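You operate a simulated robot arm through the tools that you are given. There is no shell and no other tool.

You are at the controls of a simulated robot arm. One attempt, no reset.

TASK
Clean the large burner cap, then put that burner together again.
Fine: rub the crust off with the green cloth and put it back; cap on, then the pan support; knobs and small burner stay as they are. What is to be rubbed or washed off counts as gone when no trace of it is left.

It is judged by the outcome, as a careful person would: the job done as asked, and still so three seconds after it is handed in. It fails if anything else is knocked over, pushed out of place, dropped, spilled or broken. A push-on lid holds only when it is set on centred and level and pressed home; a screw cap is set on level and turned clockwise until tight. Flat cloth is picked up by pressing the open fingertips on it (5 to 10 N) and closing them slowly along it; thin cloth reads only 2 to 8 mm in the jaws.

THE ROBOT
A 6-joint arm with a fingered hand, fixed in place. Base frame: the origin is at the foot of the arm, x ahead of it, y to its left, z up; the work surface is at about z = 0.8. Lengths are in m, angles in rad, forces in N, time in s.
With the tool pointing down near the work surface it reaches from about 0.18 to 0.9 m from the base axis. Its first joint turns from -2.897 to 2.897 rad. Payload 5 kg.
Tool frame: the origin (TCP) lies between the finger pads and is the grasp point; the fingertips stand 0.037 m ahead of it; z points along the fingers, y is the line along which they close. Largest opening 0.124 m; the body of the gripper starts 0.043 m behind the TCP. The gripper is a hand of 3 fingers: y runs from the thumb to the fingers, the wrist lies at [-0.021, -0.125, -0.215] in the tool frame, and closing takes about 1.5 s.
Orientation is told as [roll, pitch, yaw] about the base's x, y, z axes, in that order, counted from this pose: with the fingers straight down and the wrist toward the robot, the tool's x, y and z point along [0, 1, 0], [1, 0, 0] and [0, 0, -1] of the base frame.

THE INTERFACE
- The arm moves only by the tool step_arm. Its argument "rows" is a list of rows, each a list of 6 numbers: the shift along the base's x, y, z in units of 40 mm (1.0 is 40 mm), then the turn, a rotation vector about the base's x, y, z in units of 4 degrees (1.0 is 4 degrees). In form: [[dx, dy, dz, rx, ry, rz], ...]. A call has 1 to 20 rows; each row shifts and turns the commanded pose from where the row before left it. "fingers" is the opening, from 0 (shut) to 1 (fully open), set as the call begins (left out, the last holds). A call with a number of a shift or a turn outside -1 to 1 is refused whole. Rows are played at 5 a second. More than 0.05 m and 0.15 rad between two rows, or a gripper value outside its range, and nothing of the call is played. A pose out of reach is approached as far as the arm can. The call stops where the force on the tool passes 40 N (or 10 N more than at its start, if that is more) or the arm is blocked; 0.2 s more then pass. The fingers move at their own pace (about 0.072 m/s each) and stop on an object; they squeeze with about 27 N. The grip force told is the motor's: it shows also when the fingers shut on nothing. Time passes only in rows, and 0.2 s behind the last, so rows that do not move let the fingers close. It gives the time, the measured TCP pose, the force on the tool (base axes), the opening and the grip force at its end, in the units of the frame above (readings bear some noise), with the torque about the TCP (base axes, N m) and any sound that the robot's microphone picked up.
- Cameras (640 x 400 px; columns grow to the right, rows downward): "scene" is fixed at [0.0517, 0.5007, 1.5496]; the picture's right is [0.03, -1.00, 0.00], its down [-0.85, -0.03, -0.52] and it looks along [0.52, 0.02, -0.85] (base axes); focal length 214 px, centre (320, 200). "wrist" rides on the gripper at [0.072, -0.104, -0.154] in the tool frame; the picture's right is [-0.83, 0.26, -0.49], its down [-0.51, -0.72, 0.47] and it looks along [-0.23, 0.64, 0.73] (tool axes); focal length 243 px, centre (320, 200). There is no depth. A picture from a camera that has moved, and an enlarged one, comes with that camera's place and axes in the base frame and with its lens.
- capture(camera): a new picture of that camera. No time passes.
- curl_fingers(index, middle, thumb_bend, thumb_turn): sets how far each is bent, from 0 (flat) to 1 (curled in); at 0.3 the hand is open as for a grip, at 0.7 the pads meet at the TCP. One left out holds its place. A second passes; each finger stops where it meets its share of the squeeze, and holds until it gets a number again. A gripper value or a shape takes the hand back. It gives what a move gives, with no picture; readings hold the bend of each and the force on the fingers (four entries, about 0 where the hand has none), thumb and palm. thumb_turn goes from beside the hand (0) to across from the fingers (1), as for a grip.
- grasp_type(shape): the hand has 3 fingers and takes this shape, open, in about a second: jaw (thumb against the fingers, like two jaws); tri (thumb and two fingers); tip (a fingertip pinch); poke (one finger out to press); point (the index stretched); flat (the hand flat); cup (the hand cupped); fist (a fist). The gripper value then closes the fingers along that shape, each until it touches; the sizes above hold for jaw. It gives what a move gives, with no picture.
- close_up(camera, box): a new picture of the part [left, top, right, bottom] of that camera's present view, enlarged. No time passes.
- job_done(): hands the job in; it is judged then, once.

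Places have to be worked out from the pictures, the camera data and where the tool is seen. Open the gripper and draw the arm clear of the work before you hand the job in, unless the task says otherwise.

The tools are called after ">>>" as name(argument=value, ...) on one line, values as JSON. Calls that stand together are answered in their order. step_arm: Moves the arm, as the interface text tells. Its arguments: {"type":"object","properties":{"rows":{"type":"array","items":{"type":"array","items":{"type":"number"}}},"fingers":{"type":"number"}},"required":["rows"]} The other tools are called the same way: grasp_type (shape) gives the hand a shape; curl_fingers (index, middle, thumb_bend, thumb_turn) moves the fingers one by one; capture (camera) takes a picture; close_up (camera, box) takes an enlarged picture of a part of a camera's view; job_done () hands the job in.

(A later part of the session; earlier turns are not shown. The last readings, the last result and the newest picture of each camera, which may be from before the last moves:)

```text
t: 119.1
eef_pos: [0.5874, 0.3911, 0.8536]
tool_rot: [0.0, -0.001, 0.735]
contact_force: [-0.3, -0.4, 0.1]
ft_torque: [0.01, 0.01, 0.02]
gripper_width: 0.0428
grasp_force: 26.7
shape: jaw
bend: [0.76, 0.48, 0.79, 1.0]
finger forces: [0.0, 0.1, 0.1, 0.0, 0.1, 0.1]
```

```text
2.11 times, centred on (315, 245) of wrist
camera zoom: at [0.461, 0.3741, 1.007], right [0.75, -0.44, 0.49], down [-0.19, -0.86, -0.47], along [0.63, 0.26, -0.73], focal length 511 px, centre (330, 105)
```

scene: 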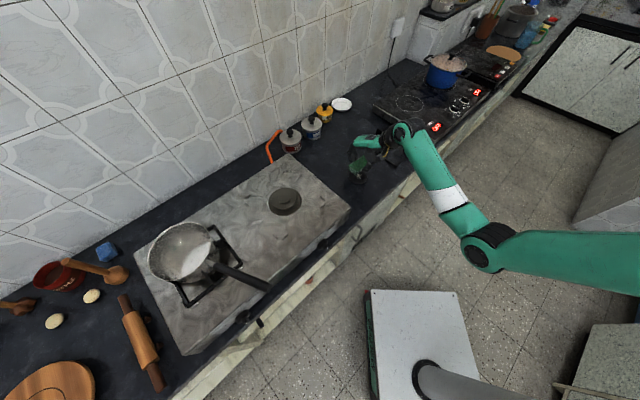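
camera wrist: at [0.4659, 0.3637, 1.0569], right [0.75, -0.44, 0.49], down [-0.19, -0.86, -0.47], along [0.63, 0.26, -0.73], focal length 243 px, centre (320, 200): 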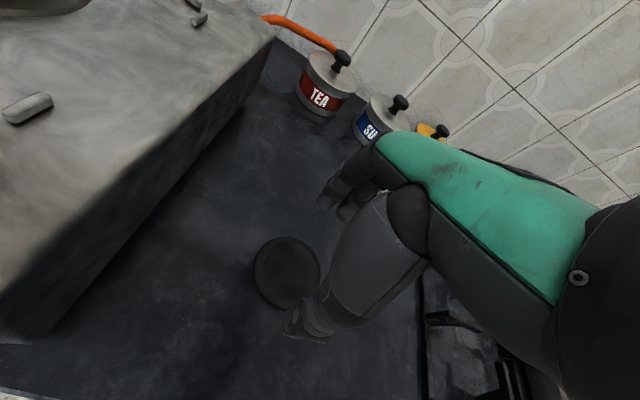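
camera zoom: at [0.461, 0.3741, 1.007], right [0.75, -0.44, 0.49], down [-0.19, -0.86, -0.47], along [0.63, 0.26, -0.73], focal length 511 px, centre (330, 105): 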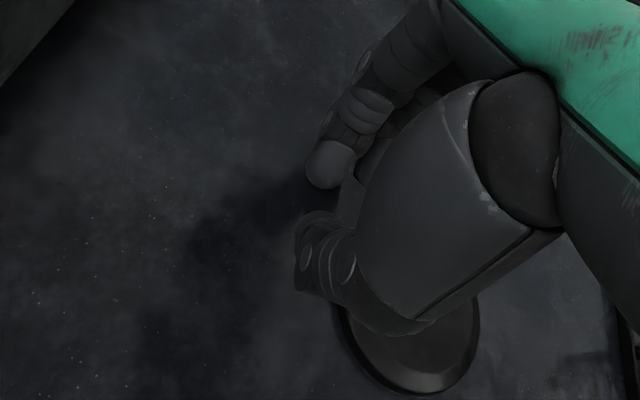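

The cap slipped out along the counter (it lies flat, now near (0.608, 0.326)); the tips were bearing on its chamfer. I raise the hand and try the three-point "tri" shape, which suits a disc better, and look at it.

>>> step_arm(rows=[[0, 0, 0.6, 0, 0, 0], [0, 0, 0.7, 0, 0, 0], [0, 0, 0.5, 0, 0, 0], [0, 0, 0, 0, 0, 0]], fingers=1)

>>> grasp_type(shape="tri")

>>> close_up(camera="scene", box=[320, 125, 390, 195])

>>> capture(camera="wrist")

```text
t: 120.1
eef_pos: [0.5875, 0.39, 0.9257]
tool_rot: [0.0, -0.002, 0.736]
contact_force: [0.2, 0.1, 0.3]
ft_torque: [-0.04, 0.0, -0.04]
gripper_width: 0.1236
grasp_force: 0.1
shape: jaw
bend: [0.3, 0.3, 0.3, 0.98]
finger forces: [0.0, 0.0, 0.0, 0.0, 0.0, 0.0]
```

```text
t: 121.0
eef_pos: [0.5879, 0.3909, 0.9254]
tool_rot: [0.001, 0.0, 0.735]
contact_force: [-0.7, -0.1, -0.7]
ft_torque: [0.0, -0.01, 0.01]
gripper_width: 0.1237
grasp_force: 0.0
shape: tri
bend: [0.3, 0.3, 0.3, 0.98]
finger forces: [0.0, 0.0, 0.0, 0.0, 0.0, 0.0]
```

```text
5.71 times, centred on (355, 160) of scene
camera zoom: at [0.0517, 0.5007, 1.5496], right [0.03, -1.0, 0.0], down [-0.85, -0.03, -0.52], along [0.52, 0.02, -0.85], focal length 1226 px, centre (120, 429)
```

zoom: 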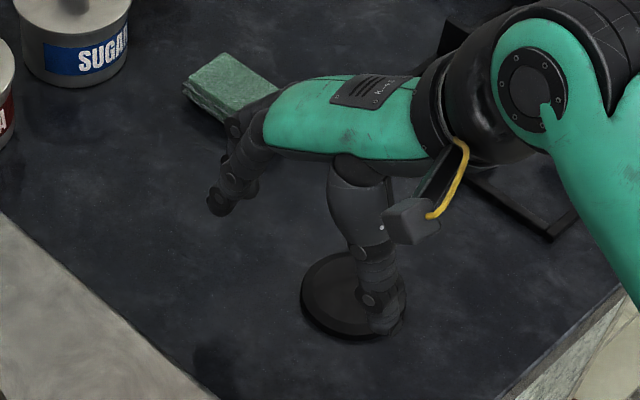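

```text
taken
camera wrist: at [0.4608, 0.3742, 1.0787], right [0.75, -0.44, 0.49], down [-0.19, -0.86, -0.47], along [0.63, 0.26, -0.73], focal length 243 px, centre (320, 200)
```

wrist: 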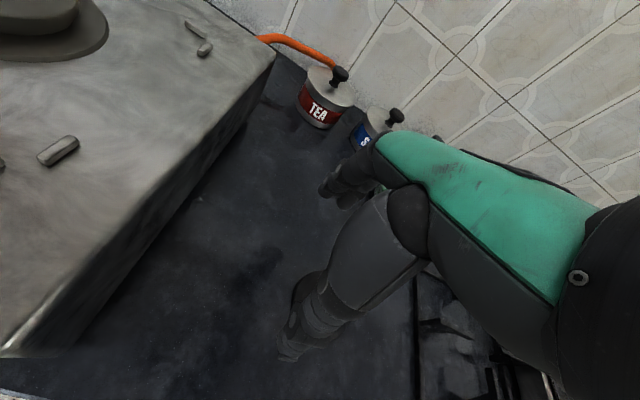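

"Tri" is the same posture as "jaw" on this hand. To learn how low the tips really reach, I set an opening near the cap's diameter, go down to the free counter here and look at the tips in contact.

>>> grasp_type(shape="jaw")

>>> step_arm(rows=[[0, 0, -0.5, 0, 0, 0], [0, 0, -0.6, 0, 0, 0], [0, 0, -0.6, 0, 0, 0], [0, 0, -0.3, 0, 0, 0], [0, 0, -0.1, 0, 0, 0], [0, 0, 0, 0, 0, 0], [0, 0, 0, 0, 0, 0]], fingers=0.7)

>>> close_up(camera="scene", box=[330, 140, 380, 190])

```text
t: 121.9
eef_pos: [0.5874, 0.3906, 0.9257]
tool_rot: [0.001, 0.002, 0.735]
contact_force: [-0.5, -0.7, -0.6]
ft_torque: [0.0, -0.03, 0.0]
gripper_width: 0.1235
grasp_force: 0.0
shape: jaw
bend: [0.3, 0.3, 0.3, 0.98]
finger forces: [0.0, 0.1, 0.0, 0.0, 0.0, 0.1]
```

```text
t: 123.5
eef_pos: [0.5886, 0.3906, 0.8414]
tool_rot: [0.0, -0.001, 0.735]
contact_force: [-0.7, -0.6, 0.3]
ft_torque: [0.0, 0.0, 0.02]
gripper_width: 0.0871
grasp_force: 0.2
shape: jaw
bend: [0.27, 0.37, 0.58, 0.99]
finger forces: [0.1, 0.0, 0.0, 0.0, 0.0, 0.0]
```

```text
8.00 times, centred on (355, 165) of scene
camera zoom: at [0.0517, 0.5007, 1.5496], right [0.03, -1.0, 0.0], down [-0.85, -0.03, -0.52], along [0.52, 0.02, -0.85], focal length 1716 px, centre (40, 480)
```

zoom: 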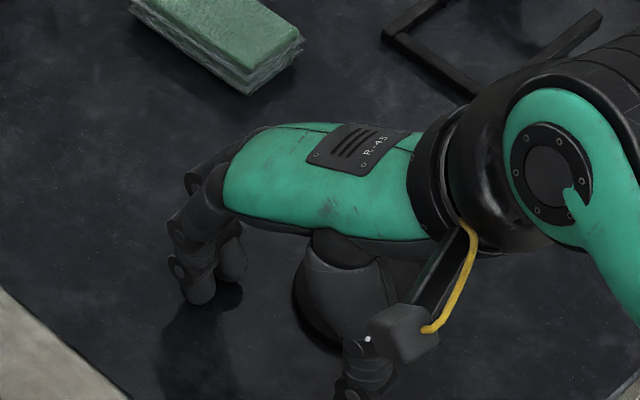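

Index and middle tips stand side by side about 22 mm apart at equal height. I lower on to the counter to find the contact height at this opening.

>>> step_arm(rows=[[0, 0, -0.04, 0, 0, 0], [0, 0, -0.03, 0, 0, 0], [0, 0, 0, 0, 0, 0]])

>>> step_arm(rows=[[0, 0, -0.03, 0, 0, 0], [0, 0, -0.03, 0, 0, 0], [0, 0, 0, 0, 0, 0]])

>>> step_arm(rows=[[0, 0, -0.03, 0, 0, 0], [0, 0, -0.03, 0, 0, 0], [0, 0, 0, 0, 0, 0]])

```text
t: 124.3
eef_pos: [0.5884, 0.3913, 0.8376]
tool_rot: [0.001, 0.0, 0.734]
contact_force: [-0.7, 0.3, 2.2]
ft_torque: [0.06, -0.08, 0.01]
gripper_width: 0.087
grasp_force: 0.0
shape: jaw
bend: [0.27, 0.37, 0.58, 0.99]
finger forces: [0.1, 1.6, 0.0, 0.0, 0.0, 0.0]
```

```text
t: 125.1
eef_pos: [0.5886, 0.3913, 0.8374]
tool_rot: [0.001, -0.004, 0.734]
contact_force: [0.4, 0.5, 13.5]
ft_torque: [0.14, -0.21, 0.04]
gripper_width: 0.0865
grasp_force: 0.1
shape: jaw
bend: [0.27, 0.37, 0.58, 0.99]
finger forces: [1.4, 8.1, 0.0, 0.1, 3.7, 0.0]
```

```text
t: 125.9
eef_pos: [0.5891, 0.3908, 0.8367]
tool_rot: [0.0, -0.009, 0.734]
contact_force: [2.2, 1.5, 39.4]
ft_torque: [-0.67, 0.93, -0.02]
gripper_width: 0.0854
grasp_force: 0.1
shape: jaw
bend: [0.27, 0.37, 0.59, 0.99]
finger forces: [3.0, 7.5, 0.1, 0.0, 28.7, 0.0]
```

All three tips touch within 1 mm of each other at TCP z ≈ 0.8375, and measured from the picture both the finger middle and the thumb lie on the TCP line (x ≈ 0), so my 11 mm "correction" was wrong and caused the slip. I raise and measure the cap's new position.

>>> step_arm(rows=[[0, 0, 0.3, 0, 0, 0], [0, 0, 0.6, 0, 0, 0], [0, 0, 0.7, 0, 0, 0], [0.3, -0.8, 0, 0, 0, 0], [0.2, -0.8, 0, 0, 0, 0], [0, 0, 0, 0, 0, 0]], fingers=0.78)

>>> capture(camera="wrist")

>>> close_up(camera="wrist", box=[230, 210, 370, 340])

>>> close_up(camera="scene", box=[335, 150, 395, 210])

```text
t: 127.3
eef_pos: [0.609, 0.3248, 0.8978]
tool_rot: [0.0, 0.0, 0.736]
contact_force: [-0.5, 0.9, -0.1]
ft_torque: [-0.02, -0.02, -0.01]
gripper_width: 0.0967
grasp_force: 0.0
shape: jaw
bend: [0.26, 0.35, 0.52, 0.99]
finger forces: [0.0, 0.0, 0.0, 0.0, 0.1, 0.0]
```

```text
taken
camera wrist: at [0.4808, 0.3096, 1.0516], right [0.75, -0.44, 0.49], down [-0.19, -0.86, -0.47], along [0.63, 0.26, -0.73], focal length 243 px, centre (320, 200)
```

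wrist: 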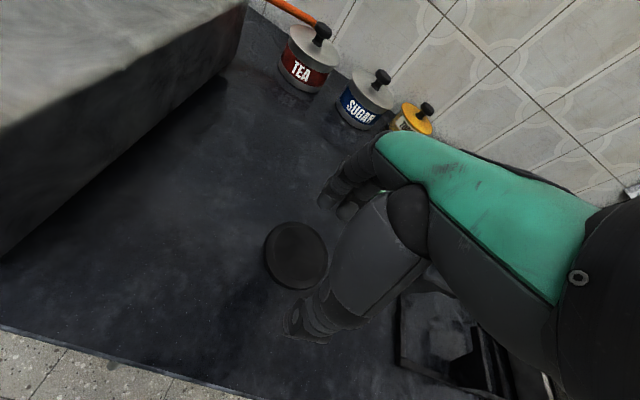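

```text
3.08 times, centred on (300, 275) of wrist
camera zoom: at [0.4808, 0.3096, 1.0516], right [0.75, -0.44, 0.49], down [-0.19, -0.86, -0.47], along [0.63, 0.26, -0.73], focal length 746 px, centre (382, -31)
```

zoom: 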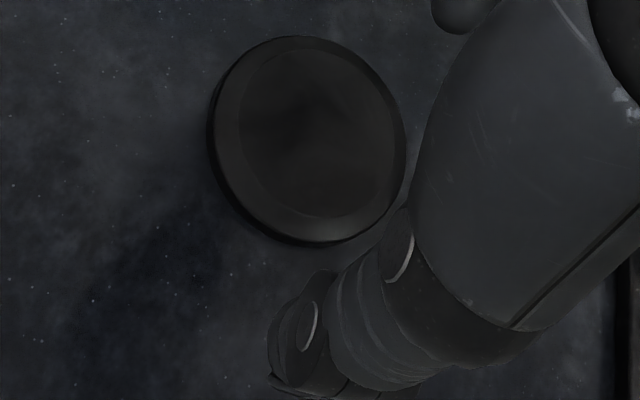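

```text
6.67 times, centred on (365, 180) of scene
camera zoom: at [0.0517, 0.5007, 1.5496], right [0.03, -1.0, 0.0], down [-0.85, -0.03, -0.52], along [0.52, 0.02, -0.85], focal length 1430 px, centre (20, 333)
```

zoom: 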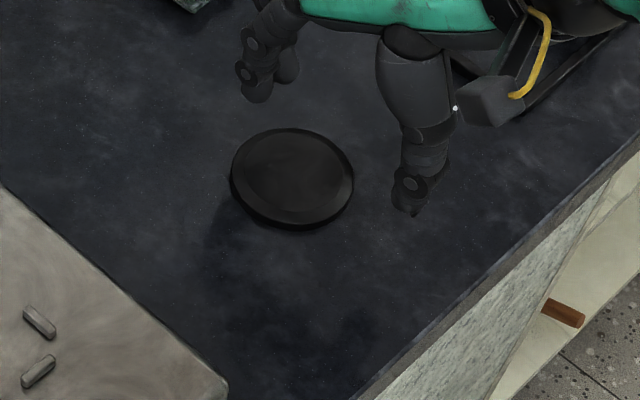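

The cap fits to (0.626, 0.341). I centre the hand there and lower to 0.845.

>>> step_arm(rows=[[0.2, 0.2, 0, 0, 0, 0], [0.21, 0.205, 0, 0, 0, 0], [0, 0, -0.5, 0, 0, 0], [0, 0, -0.5, 0, 0, 0], [0, 0, -0.3, 0, 0, 0], [0, 0, 0, 0, 0, 0]])

>>> close_up(camera="scene", box=[330, 145, 380, 195])

>>> close_up(camera="wrist", box=[230, 150, 400, 340])

```text
t: 128.7
eef_pos: [0.6251, 0.3422, 0.8455]
tool_rot: [0.001, 0.0, 0.735]
contact_force: [-0.2, 0.4, 0.1]
ft_torque: [0.0, 0.02, -0.01]
gripper_width: 0.0968
grasp_force: 0.0
shape: jaw
bend: [0.26, 0.35, 0.52, 0.99]
finger forces: [0.0, 0.0, 0.0, 0.1, 0.0, 0.1]
```

```text
8.00 times, centred on (355, 170) of scene
camera zoom: at [0.0517, 0.5007, 1.5496], right [0.03, -1.0, 0.0], down [-0.85, -0.03, -0.52], along [0.52, 0.02, -0.85], focal length 1716 px, centre (40, 440)
```

zoom: 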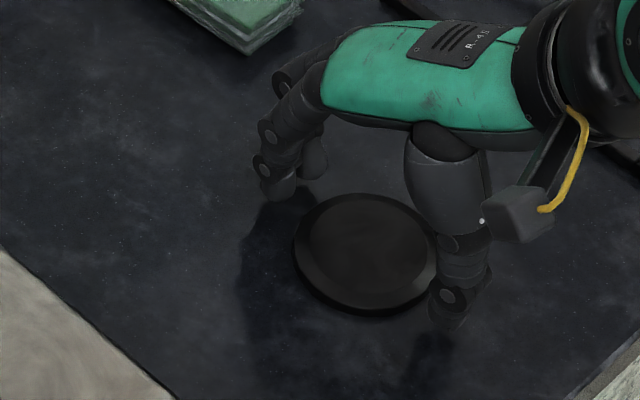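

```text
2.11 times, centred on (315, 245) of wrist
camera zoom: at [0.4977, 0.3264, 0.9992], right [0.75, -0.44, 0.49], down [-0.19, -0.86, -0.47], along [0.63, 0.26, -0.73], focal length 511 px, centre (330, 105)
```

zoom: 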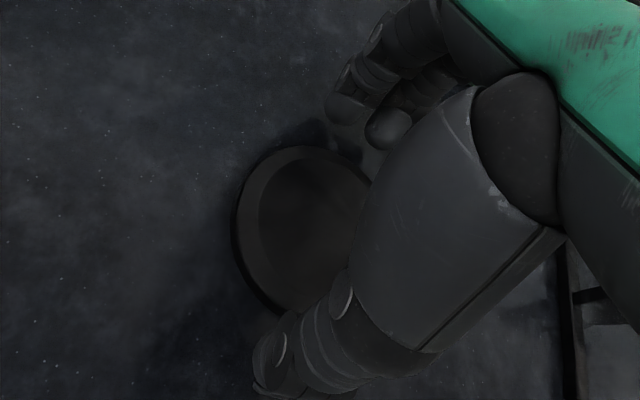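

The midpoint between fingers and thumb coincides with the cap's centre within about 2–3 mm. I lower to 0.838 so that the tips are at counter level.

>>> step_arm(rows=[[0, 0, -0.09, 0, 0, 0], [0, 0, -0.08, 0, 0, 0], [0, 0, 0, 0, 0, 0]])

```text
t: 129.5
eef_pos: [0.6248, 0.3434, 0.8392]
tool_rot: [-0.001, 0.0, 0.736]
contact_force: [0.0, -0.2, 0.3]
ft_torque: [0.01, 0.02, 0.0]
gripper_width: 0.0966
grasp_force: 0.0
shape: jaw
bend: [0.26, 0.35, 0.52, 0.99]
finger forces: [0.0, 0.0, 0.1, 0.1, 0.1, 0.1]
```

One more millimetre down, then I close on the rim.

>>> step_arm(rows=[[0, 0, -0.035, 0, 0, 0], [0, 0, 0, 0, 0, 0], [0, 0, 0, 0, 0, 0], [0, 0, 0, 0, 0, 0], [0, 0, 0, 0, 0, 0], [0, 0, 0, 0, 0, 0], [0, 0, 0, 0, 0, 0], [0, 0, 0, 0, 0, 0]], fingers=0)

>>> close_up(camera="scene", box=[330, 145, 380, 195])

```text
t: 131.3
eef_pos: [0.626, 0.3422, 0.839]
tool_rot: [0.0, -0.002, 0.735]
contact_force: [1.8, 1.8, 9.1]
ft_torque: [0.15, -0.12, 0.05]
gripper_width: 0.0693
grasp_force: 27.1
shape: jaw
bend: [0.74, 0.42, 0.67, 1.0]
finger forces: [18.0, 11.8, 0.0, 0.0, 25.1, 0.0]
```

```text
8.00 times, centred on (355, 170) of scene
camera zoom: at [0.0517, 0.5007, 1.5496], right [0.03, -1.0, 0.0], down [-0.85, -0.03, -0.52], along [0.52, 0.02, -0.85], focal length 1716 px, centre (40, 440)
```

zoom: 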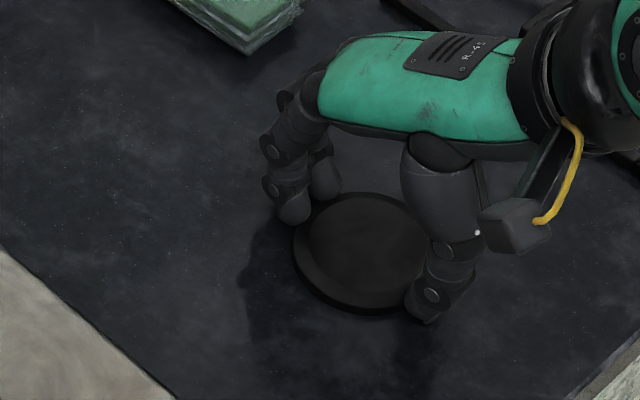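

All three contacts are loaded (18/12/25 N), with some counter pressure from the tips. I raise by 1 mm to relieve that and read again.

>>> step_arm(rows=[[0, 0, 0.025, 0, 0, 0], [0, 0, 0, 0, 0, 0]])

>>> step_arm(rows=[[0, 0, 0.05, 0, 0, 0], [0, 0, 0, 0, 0, 0]])

>>> close_up(camera="scene", box=[330, 145, 380, 195])

```text
t: 131.9
eef_pos: [0.6241, 0.3419, 0.8392]
tool_rot: [0.0, -0.001, 0.737]
contact_force: [1.5, 1.4, 4.8]
ft_torque: [0.22, -0.25, 0.02]
gripper_width: 0.0691
grasp_force: 26.9
shape: jaw
bend: [0.74, 0.42, 0.67, 1.0]
finger forces: [16.7, 12.7, 0.1, 0.1, 23.2, 0.2]
```

```text
t: 132.5
eef_pos: [0.6235, 0.3425, 0.8393]
tool_rot: [0.001, 0.001, 0.735]
contact_force: [-0.5, -0.1, 1.2]
ft_torque: [0.01, -0.04, 0.02]
gripper_width: 0.0695
grasp_force: 27.2
shape: jaw
bend: [0.74, 0.42, 0.67, 1.0]
finger forces: [15.1, 9.2, 0.0, 0.0, 23.3, 0.0]
```

```text
8.00 times, centred on (355, 170) of scene
camera zoom: at [0.0517, 0.5007, 1.5496], right [0.03, -1.0, 0.0], down [-0.85, -0.03, -0.52], along [0.52, 0.02, -0.85], focal length 1716 px, centre (40, 440)
```

zoom: 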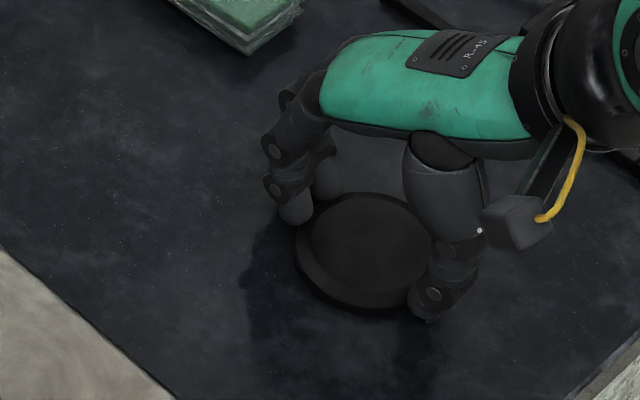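

The grip holds with the counter pressure gone. I lift 4 mm more, slowly.

>>> step_arm(rows=[[0, 0, 0.04, 0, 0, 0], [0, 0, 0.04, 0, 0, 0], [0, 0, 0.04, 0, 0, 0], [0, 0, 0, 0, 0, 0]])

>>> close_up(camera="scene", box=[330, 145, 380, 195])

```text
t: 133.5
eef_pos: [0.6252, 0.3418, 0.8451]
tool_rot: [0.002, 0.001, 0.733]
contact_force: [-0.1, -0.3, -0.6]
ft_torque: [-0.03, -0.02, 0.0]
gripper_width: 0.069
grasp_force: 27.0
shape: jaw
bend: [0.74, 0.42, 0.67, 1.0]
finger forces: [15.2, 9.2, 0.0, 0.0, 23.2, 0.0]
```

```text
8.00 times, centred on (355, 170) of scene
camera zoom: at [0.0517, 0.5007, 1.5496], right [0.03, -1.0, 0.0], down [-0.85, -0.03, -0.52], along [0.52, 0.02, -0.85], focal length 1716 px, centre (40, 440)
```

zoom: 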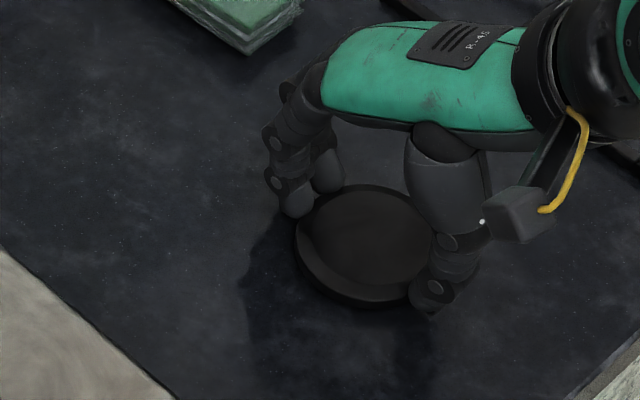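

The cap rises with the hand and the grip readings are steady. I lift another 30 mm in small rows.

>>> step_arm(rows=[[0, 0, 0.1, 0, 0, 0], [0, 0, 0.15, 0, 0, 0], [0, 0, 0.2, 0, 0, 0], [0, 0, 0.2, 0, 0, 0], [0, 0, 0.1, 0, 0, 0], [0, 0, 0, 0, 0, 0]])

>>> close_up(camera="scene", box=[330, 145, 380, 195])

>>> close_up(camera="wrist", box=[230, 150, 400, 340])

```text
t: 134.9
eef_pos: [0.6249, 0.3429, 0.8755]
tool_rot: [0.0, -0.001, 0.738]
contact_force: [-0.1, -0.2, -1.3]
ft_torque: [0.02, 0.01, 0.0]
gripper_width: 0.0691
grasp_force: 27.3
shape: jaw
bend: [0.74, 0.42, 0.67, 1.0]
finger forces: [15.1, 9.2, 0.0, 0.0, 23.1, 0.0]
```

```text
8.00 times, centred on (355, 170) of scene
camera zoom: at [0.0517, 0.5007, 1.5496], right [0.03, -1.0, 0.0], down [-0.85, -0.03, -0.52], along [0.52, 0.02, -0.85], focal length 1716 px, centre (40, 440)
```

zoom: 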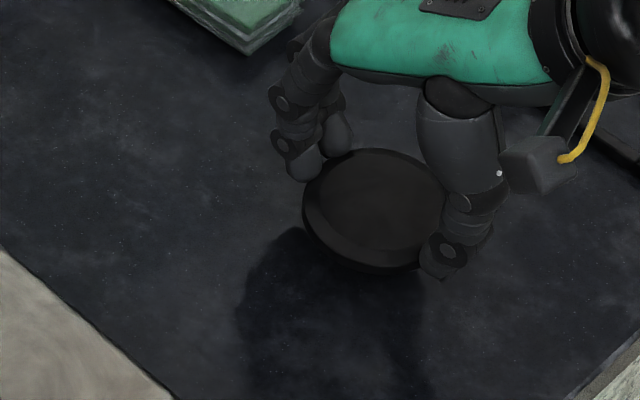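

```text
2.11 times, centred on (315, 245) of wrist
camera zoom: at [0.4978, 0.3261, 1.0288], right [0.75, -0.44, 0.49], down [-0.19, -0.86, -0.47], along [0.63, 0.26, -0.73], focal length 511 px, centre (330, 105)
```

zoom: 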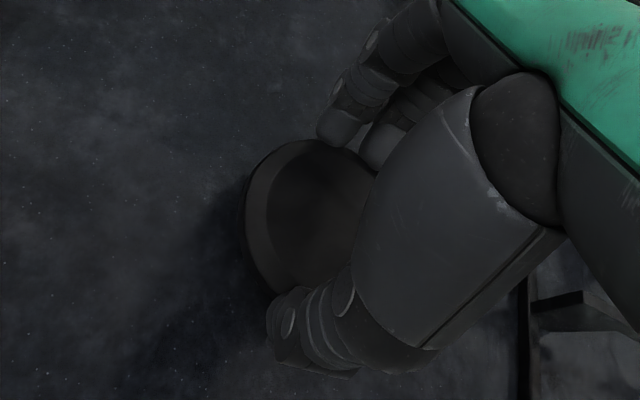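

The cap is securely held and level. I raise it to clear the stove and carry it above the burner, toward TCP (0.426, 0.634).

>>> step_arm(rows=[[0, 0, 0.5, 0, 0, 0], [0, 0, 0.7, 0, 0, 0], [0, 0, 0.7, 0, 0, 0], [0, 0, 0.7, 0, 0, 0], [0, 0, 0.5, 0, 0, 0], [-0.415, 0.606, 0, 0, 0, 0], [-0.415, 0.606, 0, 0, 0, 0], [-0.415, 0.606, 0, 0, 0, 0], [-0.415, 0.606, 0, 0, 0, 0], [-0.415, 0.606, 0, 0, 0, 0], [-0.415, 0.606, 0, 0, 0, 0], [-0.415, 0.606, 0, 0, 0, 0], [-0.415, 0.606, 0, 0, 0, 0], [-0.415, 0.606, 0, 0, 0, 0], [-0.415, 0.606, 0, 0, 0, 0], [-0.415, 0.606, 0, 0, 0, 0], [-0.415, 0.606, 0, 0, 0, 0], [0, 0, 0, 0, 0, 0]])

>>> capture(camera="scene")

>>> close_up(camera="scene", box=[260, 165, 330, 235])

>>> capture(camera="wrist")

```text
t: 138.7
eef_pos: [0.424, 0.6329, 0.9977]
tool_rot: [0.0, -0.001, 0.735]
contact_force: [0.1, -0.3, -0.6]
ft_torque: [0.0, 0.0, 0.0]
gripper_width: 0.0692
grasp_force: 27.0
shape: jaw
bend: [0.74, 0.42, 0.67, 1.0]
finger forces: [15.0, 9.2, 0.0, 0.1, 22.7, 0.1]
```

```text
taken
```

scene: 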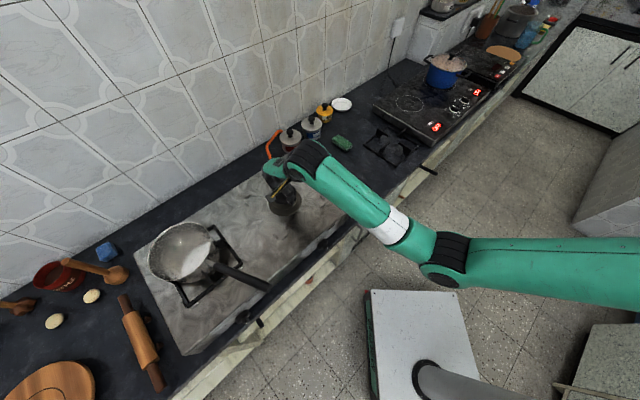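

```text
5.71 times, centred on (295, 200) of scene
camera zoom: at [0.0517, 0.5007, 1.5496], right [0.03, -1.0, 0.0], down [-0.85, -0.03, -0.52], along [0.52, 0.02, -0.85], focal length 1226 px, centre (463, 200)
```

zoom: 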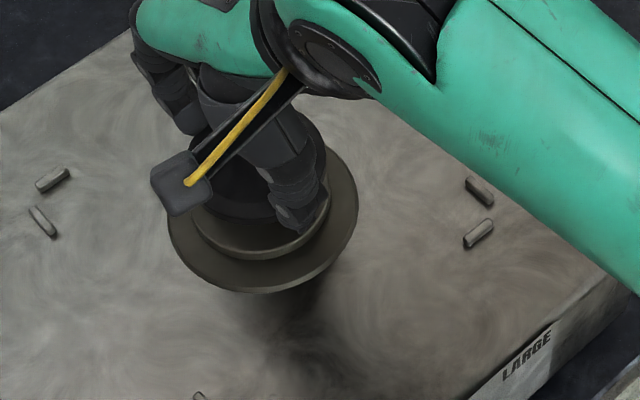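

```text
taken
camera wrist: at [0.2972, 0.6162, 1.1523], right [0.75, -0.44, 0.49], down [-0.19, -0.86, -0.47], along [0.63, 0.26, -0.73], focal length 243 px, centre (320, 200)
```

wrist: 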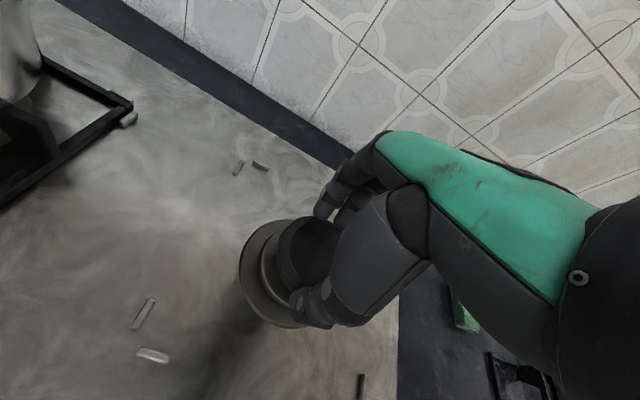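

The cap hovers over the burner. I lower it to about 1 cm above the boss and enlarge both views to align it.

>>> step_arm(rows=[[0, 0, -0.2, 0, 0, 0], [0, 0, -0.2, 0, 0, 0], [0, 0, 0, 0, 0, 0]])

>>> close_up(camera="wrist", box=[220, 190, 360, 340])

>>> close_up(camera="scene", box=[275, 180, 320, 220])

```text
t: 139.5
eef_pos: [0.425, 0.6336, 0.9836]
tool_rot: [0.001, 0.002, 0.733]
contact_force: [-0.4, -0.1, -1.2]
ft_torque: [-0.03, 0.01, -0.01]
gripper_width: 0.0688
grasp_force: 26.9
shape: jaw
bend: [0.74, 0.42, 0.67, 1.0]
finger forces: [15.1, 9.3, 0.1, 0.1, 22.8, 0.1]
```

```text
2.67 times, centred on (290, 265) of wrist
camera zoom: at [0.298, 0.6167, 1.1367], right [0.75, -0.44, 0.49], down [-0.19, -0.86, -0.47], along [0.63, 0.26, -0.73], focal length 647 px, centre (400, 27)
```

zoom: 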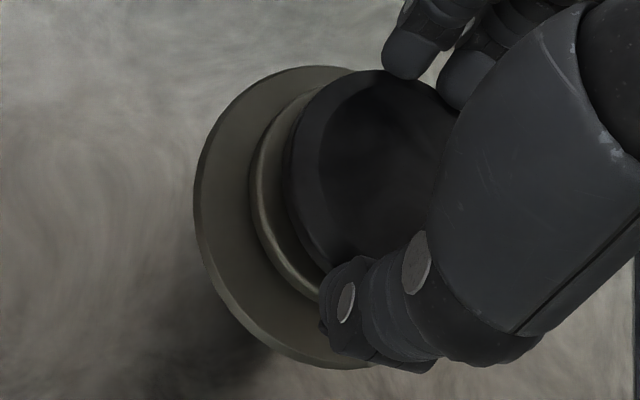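

```text
10.00 times, centred on (298, 200) of scene
camera zoom: at [0.0517, 0.5007, 1.5496], right [0.03, -1.0, 0.0], down [-0.85, -0.03, -0.52], along [0.52, 0.02, -0.85], focal length 2145 px, centre (545, 200)
```

zoom: 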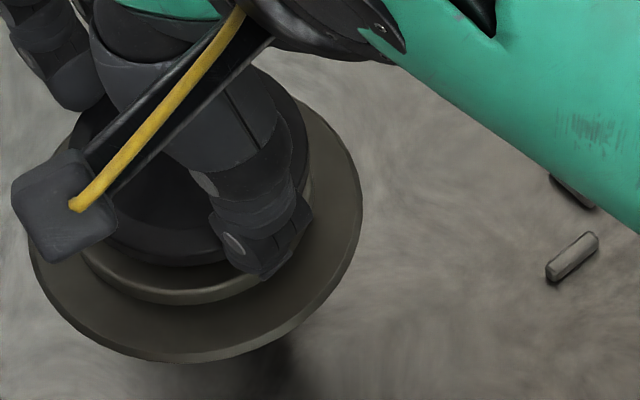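

From the circle fits the cap's centre is about (0.001, 0.0035) short of the burner axis. I shift by that and lower 8 mm.

>>> step_arm(rows=[[0.03, 0.0875, 0, 0, 0, 0], [0, 0, -0.1, 0, 0, 0], [0, 0, -0.1, 0, 0, 0], [0, 0, 0, 0, 0, 0]])

>>> close_up(camera="wrist", box=[220, 190, 360, 340])

>>> close_up(camera="scene", box=[275, 180, 320, 220])

```text
t: 140.5
eef_pos: [0.4265, 0.6365, 0.9756]
tool_rot: [0.0, 0.001, 0.735]
contact_force: [-0.2, -0.4, -0.9]
ft_torque: [0.01, -0.04, 0.0]
gripper_width: 0.0692
grasp_force: 27.2
shape: jaw
bend: [0.74, 0.42, 0.67, 1.0]
finger forces: [15.0, 9.2, 0.1, 0.0, 22.8, 0.0]
```

```text
2.67 times, centred on (290, 265) of wrist
camera zoom: at [0.2993, 0.6204, 1.1285], right [0.75, -0.44, 0.49], down [-0.19, -0.86, -0.47], along [0.63, 0.26, -0.73], focal length 647 px, centre (400, 27)
```

zoom: 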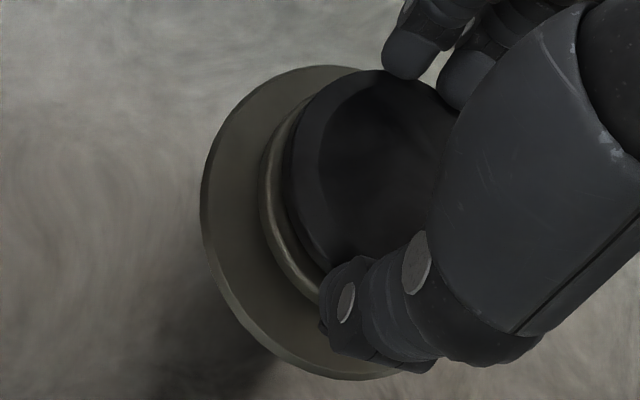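

```text
10.00 times, centred on (298, 200) of scene
camera zoom: at [0.0517, 0.5007, 1.5496], right [0.03, -1.0, 0.0], down [-0.85, -0.03, -0.52], along [0.52, 0.02, -0.85], focal length 2145 px, centre (545, 200)
```

zoom: 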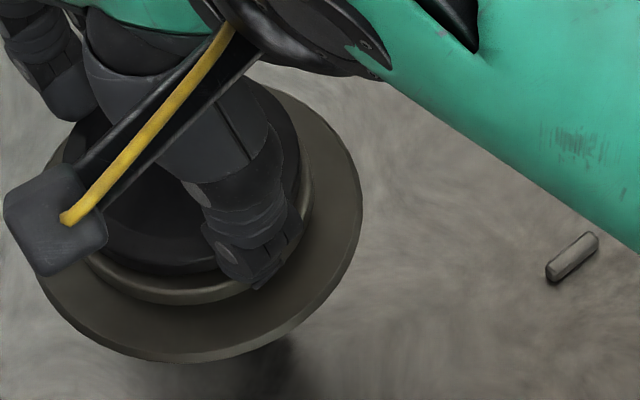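

Both views agree the cap is centred within about 1.5 mm; I correct 1 mm in x and lower slowly toward the seat.

>>> step_arm(rows=[[-0.03, 0.012, -0.05, 0, 0, 0], [0, 0, -0.06, 0, 0, 0], [0, 0, 0, 0, 0, 0]])

>>> step_arm(rows=[[0, 0, -0.04, 0, 0, 0], [0, 0, 0, 0, 0, 0]])

```text
t: 141.3
eef_pos: [0.4258, 0.6376, 0.9703]
tool_rot: [0.002, 0.001, 0.733]
contact_force: [0.1, -0.4, -0.4]
ft_torque: [0.0, -0.02, -0.02]
gripper_width: 0.0691
grasp_force: 27.1
shape: jaw
bend: [0.74, 0.42, 0.67, 1.0]
finger forces: [15.0, 9.2, 0.1, 0.1, 22.8, 0.0]
```

```text
t: 141.9
eef_pos: [0.4242, 0.6362, 0.9689]
tool_rot: [0.0, 0.001, 0.735]
contact_force: [-0.6, 0.3, 1.8]
ft_torque: [-0.04, 0.04, 0.0]
gripper_width: 0.0694
grasp_force: 26.4
shape: jaw
bend: [0.74, 0.42, 0.67, 1.0]
finger forces: [15.3, 9.3, 0.1, 0.0, 24.2, 0.0]
```

First light contact at TCP z = 0.969. I lower 1 mm more to see whether it settles or resists.

>>> step_arm(rows=[[0, 0, -0.025, 0, 0, 0], [0, 0, 0, 0, 0, 0]])

```text
t: 142.5
eef_pos: [0.4246, 0.6372, 0.9686]
tool_rot: [0.001, -0.001, 0.737]
contact_force: [-0.3, 0.2, 6.8]
ft_torque: [-0.05, 0.11, -0.02]
gripper_width: 0.0693
grasp_force: 27.1
shape: jaw
bend: [0.74, 0.42, 0.67, 1.0]
finger forces: [15.6, 9.6, 0.0, 0.0, 25.6, 0.1]
```

It rests at about 7 N. I look closely at the seam between cap and burner head before letting go.

>>> close_up(camera="scene", box=[278, 188, 314, 218])

>>> close_up(camera="wrist", box=[255, 200, 325, 300])

```text
13.33 times, centred on (296, 203) of scene
camera zoom: at [0.0517, 0.5007, 1.5496], right [0.03, -1.0, 0.0], down [-0.85, -0.03, -0.52], along [0.52, 0.02, -0.85], focal length 2860 px, centre (640, 160)
```

zoom: 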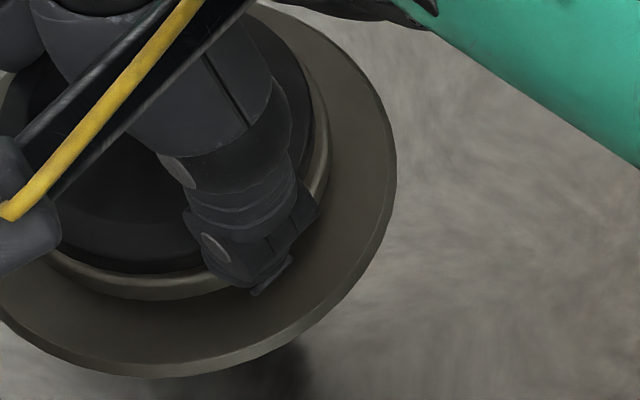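

```text
4.00 times, centred on (290, 250) of wrist
camera zoom: at [0.298, 0.6206, 1.1224], right [0.75, -0.44, 0.49], down [-0.19, -0.86, -0.47], along [0.63, 0.26, -0.73], focal length 970 px, centre (440, 0)
```

zoom: 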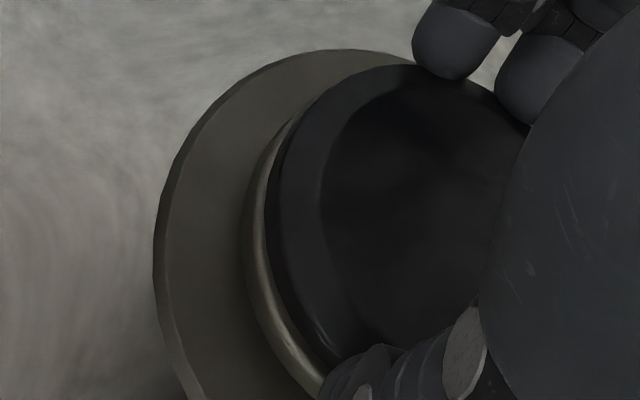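

The cap's outline is concentric with the burner within about 1 mm and sits on the head. I open the fingers and rise straight up.

>>> step_arm(rows=[[0, 0, 0, 0, 0, 0], [0, 0, 0, 0, 0, 0], [0, 0, 0, 0, 0, 0], [0, 0, 0, 0, 0, 0], [0, 0, 0.2, 0, 0, 0], [0, 0, 0.4, 0, 0, 0], [0, 0, 0.6, 0, 0, 0], [0, 0, 0.6, 0, 0, 0], [0, 0, 0, 0, 0, 0]], fingers=0.85)

>>> step_arm(rows=[[0.5, -0.5, 0.3, 0, 0, 0], [0.7, -0.7, 0, 0, 0, 0], [0.7, -0.7, 0, 0, 0, 0], [0.7, -0.7, 0, 0, 0, 0], [0.7, -0.7, 0, 0, 0, 0], [0, 0, 0, 0, 0, 0]])

>>> close_up(camera="scene", box=[270, 175, 325, 225])

>>> capture(camera="wrist")

```text
t: 144.5
eef_pos: [0.4253, 0.6366, 1.0405]
tool_rot: [0.0, 0.0, 0.736]
contact_force: [-0.2, -0.3, -1.1]
ft_torque: [0.03, -0.03, 0.0]
gripper_width: 0.1053
grasp_force: 0.1
shape: jaw
bend: [0.27, 0.33, 0.45, 0.99]
finger forces: [0.0, 0.0, 0.0, 0.1, 0.1, 0.0]
```

```text
t: 145.9
eef_pos: [0.5574, 0.5034, 1.0535]
tool_rot: [-0.001, 0.001, 0.737]
contact_force: [-0.5, -0.7, -0.4]
ft_torque: [-0.03, 0.02, 0.0]
gripper_width: 0.105
grasp_force: 0.1
shape: jaw
bend: [0.27, 0.33, 0.45, 0.98]
finger forces: [0.0, 0.0, 0.0, 0.1, 0.1, 0.1]
```

```text
8.00 times, centred on (298, 200) of scene
camera zoom: at [0.0517, 0.5007, 1.5496], right [0.03, -1.0, 0.0], down [-0.85, -0.03, -0.52], along [0.52, 0.02, -0.85], focal length 1716 px, centre (500, 200)
```

zoom: 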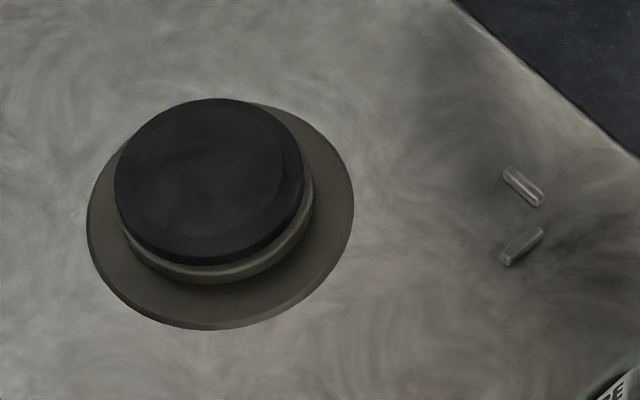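

```text
taken
camera wrist: at [0.4303, 0.4872, 1.2073], right [0.75, -0.44, 0.49], down [-0.19, -0.86, -0.47], along [0.63, 0.26, -0.73], focal length 243 px, centre (320, 200)
```

wrist: 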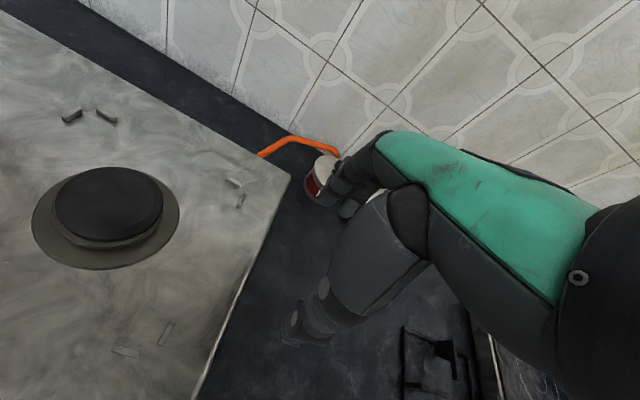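

The cap rests on the burner and looks concentric. I enlarge both views to check that it is level and fully down.

>>> close_up(camera="wrist", box=[20, 150, 200, 290])

>>> close_up(camera="scene", box=[276, 184, 312, 214])

```text
2.86 times, centred on (110, 220) of wrist
camera zoom: at [0.4303, 0.4872, 1.2073], right [0.75, -0.44, 0.49], down [-0.19, -0.86, -0.47], along [0.63, 0.26, -0.73], focal length 693 px, centre (920, 143)
```

zoom: 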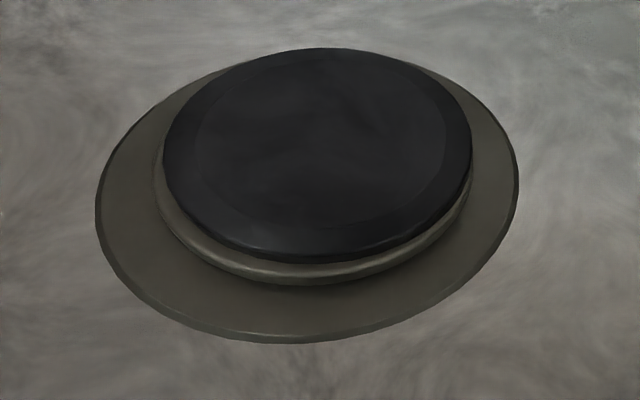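

```text
13.33 times, centred on (294, 199) of scene
camera zoom: at [0.0517, 0.5007, 1.5496], right [0.03, -1.0, 0.0], down [-0.85, -0.03, -0.52], along [0.52, 0.02, -0.85], focal length 2860 px, centre (667, 213)
```

zoom: 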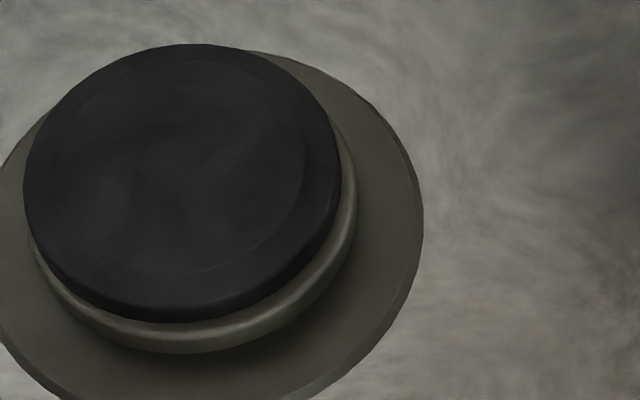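

The cap sits concentric, level and down on the head. Now the pan support: I enlarge it on the counter in the scene view, which is unobstructed now.

>>> close_up(camera="scene", box=[355, 115, 425, 175])

>>> close_up(camera="scene", box=[245, 155, 345, 245])

>>> close_up(camera="scene", box=[145, 210, 255, 320])

```text
6.67 times, centred on (390, 145) of scene
camera zoom: at [0.0517, 0.5007, 1.5496], right [0.03, -1.0, 0.0], down [-0.85, -0.03, -0.52], along [0.52, 0.02, -0.85], focal length 1430 px, centre (-147, 567)
```

zoom: 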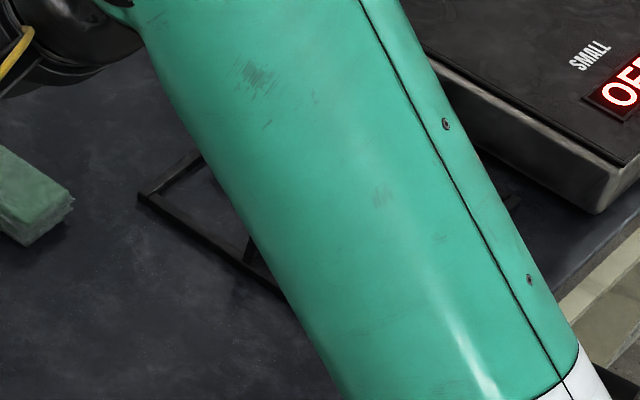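

```text
4.44 times, centred on (295, 200) of scene
camera zoom: at [0.0517, 0.5007, 1.5496], right [0.03, -1.0, 0.0], down [-0.85, -0.03, -0.52], along [0.52, 0.02, -0.85], focal length 953 px, centre (431, 200)
```

zoom: 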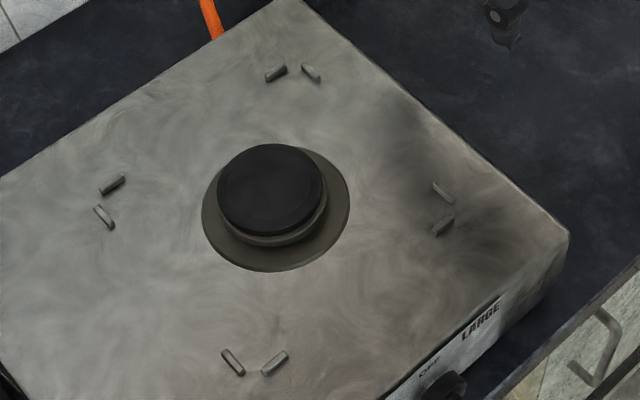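

```text
3.64 times, centred on (200, 265) of scene
camera zoom: at [0.0517, 0.5007, 1.5496], right [0.03, -1.0, 0.0], down [-0.85, -0.03, -0.52], along [0.52, 0.02, -0.85], focal length 780 px, centre (756, -36)
```

zoom: 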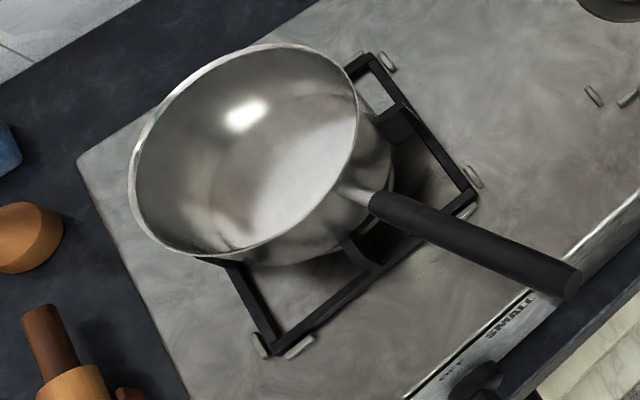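

The arm hides the pan support in the scene view. I swing the hand over to the right side of it, yaw 0 at a safe height, so the wrist camera's free left half looks down on it.

>>> step_arm(rows=[[0.4, -0.782, 0, 0, 0, -0.754], [0.4, -0.782, 0, 0, 0, -0.754], [0.4, -0.782, 0, 0, 0, -0.754], [0.4, -0.782, 0, 0, 0, -0.754], [0.4, -0.782, 0, 0, 0, -0.754], [0.4, -0.782, 0, 0, 0, -0.754], [0.4, -0.782, 0, 0, 0, -0.754], [0.4, -0.782, 0, 0, 0, -0.754], [0.4, -0.782, 0, 0, 0, -0.754], [0.4, -0.782, 0, 0, 0, -0.754], [0.4, -0.782, 0, 0, 0, -0.754], [0.4, -0.782, 0, 0, 0, -0.754], [0.4, -0.782, 0, 0, 0, -0.754], [0.4, -0.782, 0, 0, 0, -0.754], [0, 0, 0, 0, 0, 0]])

>>> capture(camera="wrist")

>>> capture(camera="scene")

```text
t: 149.1
eef_pos: [0.7812, 0.0653, 1.053]
tool_rot: [0.0, 0.0, -0.001]
contact_force: [0.4, -0.4, 0.5]
ft_torque: [-0.01, 0.01, 0.01]
gripper_width: 0.1051
grasp_force: 0.0
shape: jaw
bend: [0.27, 0.33, 0.45, 0.98]
finger forces: [0.1, 0.0, 0.0, 0.0, 0.0, 0.0]
```

```text
taken
camera wrist: at [0.6758, 0.1386, 1.2059], right [0.26, -0.83, 0.49], down [-0.72, -0.5, -0.47], along [0.64, -0.23, -0.73], focal length 243 px, centre (320, 200)
```

wrist: 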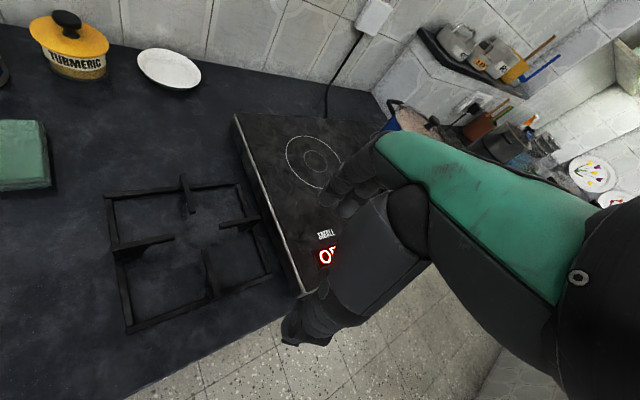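

```text
taken
```

scene: 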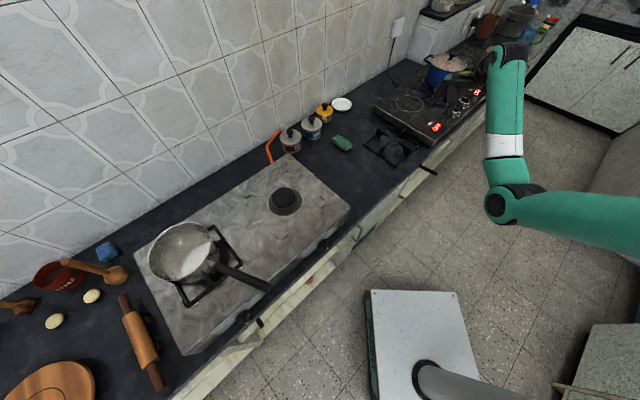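

Both cameras now see the pan support freely. I enlarge both views.

>>> close_up(camera="wrist", box=[90, 160, 310, 345])

>>> close_up(camera="scene", box=[358, 118, 424, 172])

```text
2.16 times, centred on (200, 252) of wrist
camera zoom: at [0.6758, 0.1386, 1.2059], right [0.26, -0.83, 0.49], down [-0.72, -0.5, -0.47], along [0.64, -0.23, -0.73], focal length 525 px, centre (580, 86)
```

zoom: 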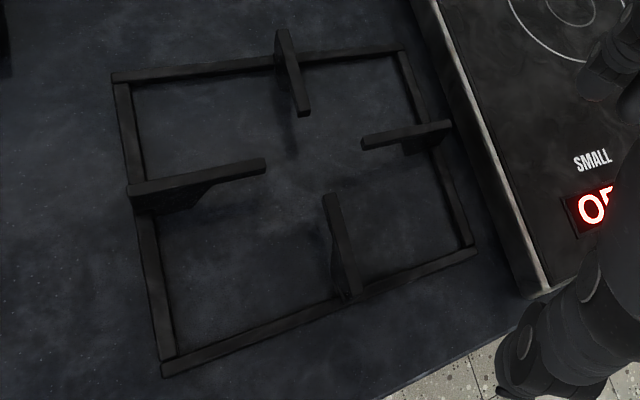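

```text
7.41 times, centred on (391, 145) of scene
camera zoom: at [0.0517, 0.5007, 1.5496], right [0.03, -1.0, 0.0], down [-0.85, -0.03, -0.52], along [0.52, 0.02, -0.85], focal length 1589 px, centre (-206, 607)
```

zoom: 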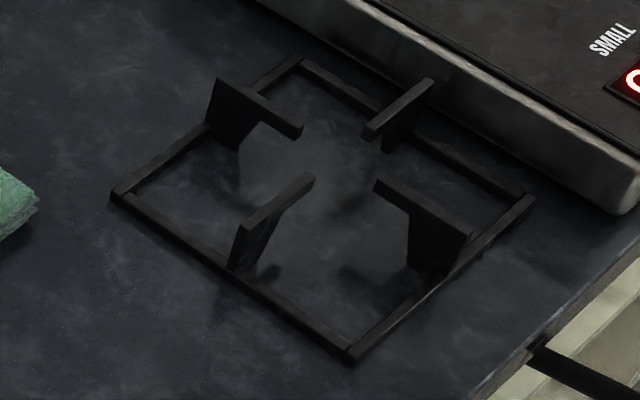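

The pan support is a square frame (half side ≈ 97 mm, centre about (0.828, 0.186), turned 45°) with four upright prongs whose arms reach inward at about 45 mm height. I zoom in further to understand the prongs.

>>> close_up(camera="scene", box=[376, 123, 406, 149])

>>> close_up(camera="scene", box=[376, 137, 412, 170])

>>> close_up(camera="wrist", box=[125, 165, 255, 290])

```text
15.38 times, centred on (391, 136) of scene
camera zoom: at [0.0517, 0.5007, 1.5496], right [0.03, -1.0, 0.0], down [-0.85, -0.03, -0.52], along [0.52, 0.02, -0.85], focal length 3300 px, centre (-772, 1185)
```

zoom: 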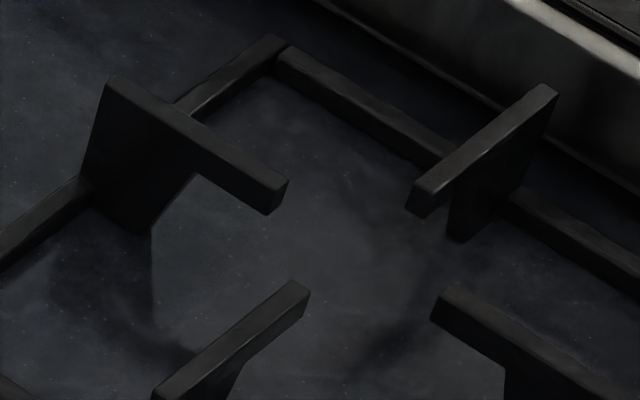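

```text
12.12 times, centred on (394, 154) of scene
camera zoom: at [0.0517, 0.5007, 1.5496], right [0.03, -1.0, 0.0], down [-0.85, -0.03, -0.52], along [0.52, 0.02, -0.85], focal length 2600 px, centre (-577, 764)
```

zoom: 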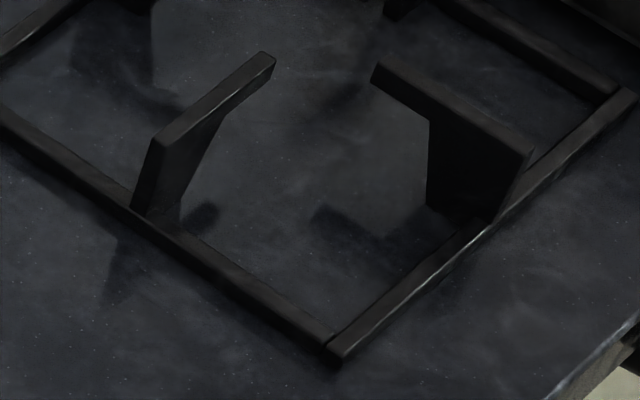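

```text
3.20 times, centred on (190, 228) of wrist
camera zoom: at [0.6758, 0.1386, 1.2059], right [0.26, -0.83, 0.49], down [-0.72, -0.5, -0.47], along [0.64, -0.23, -0.73], focal length 776 px, centre (736, 112)
```

zoom: 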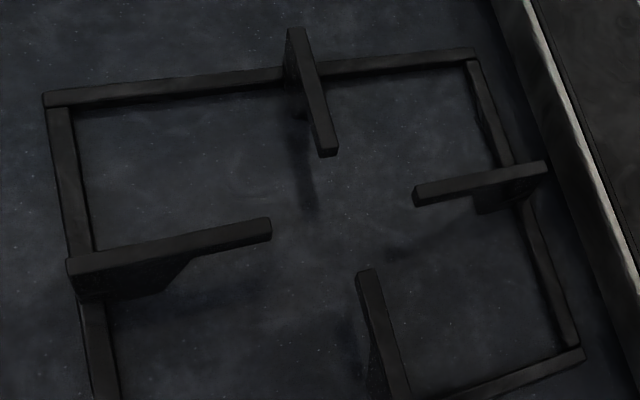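

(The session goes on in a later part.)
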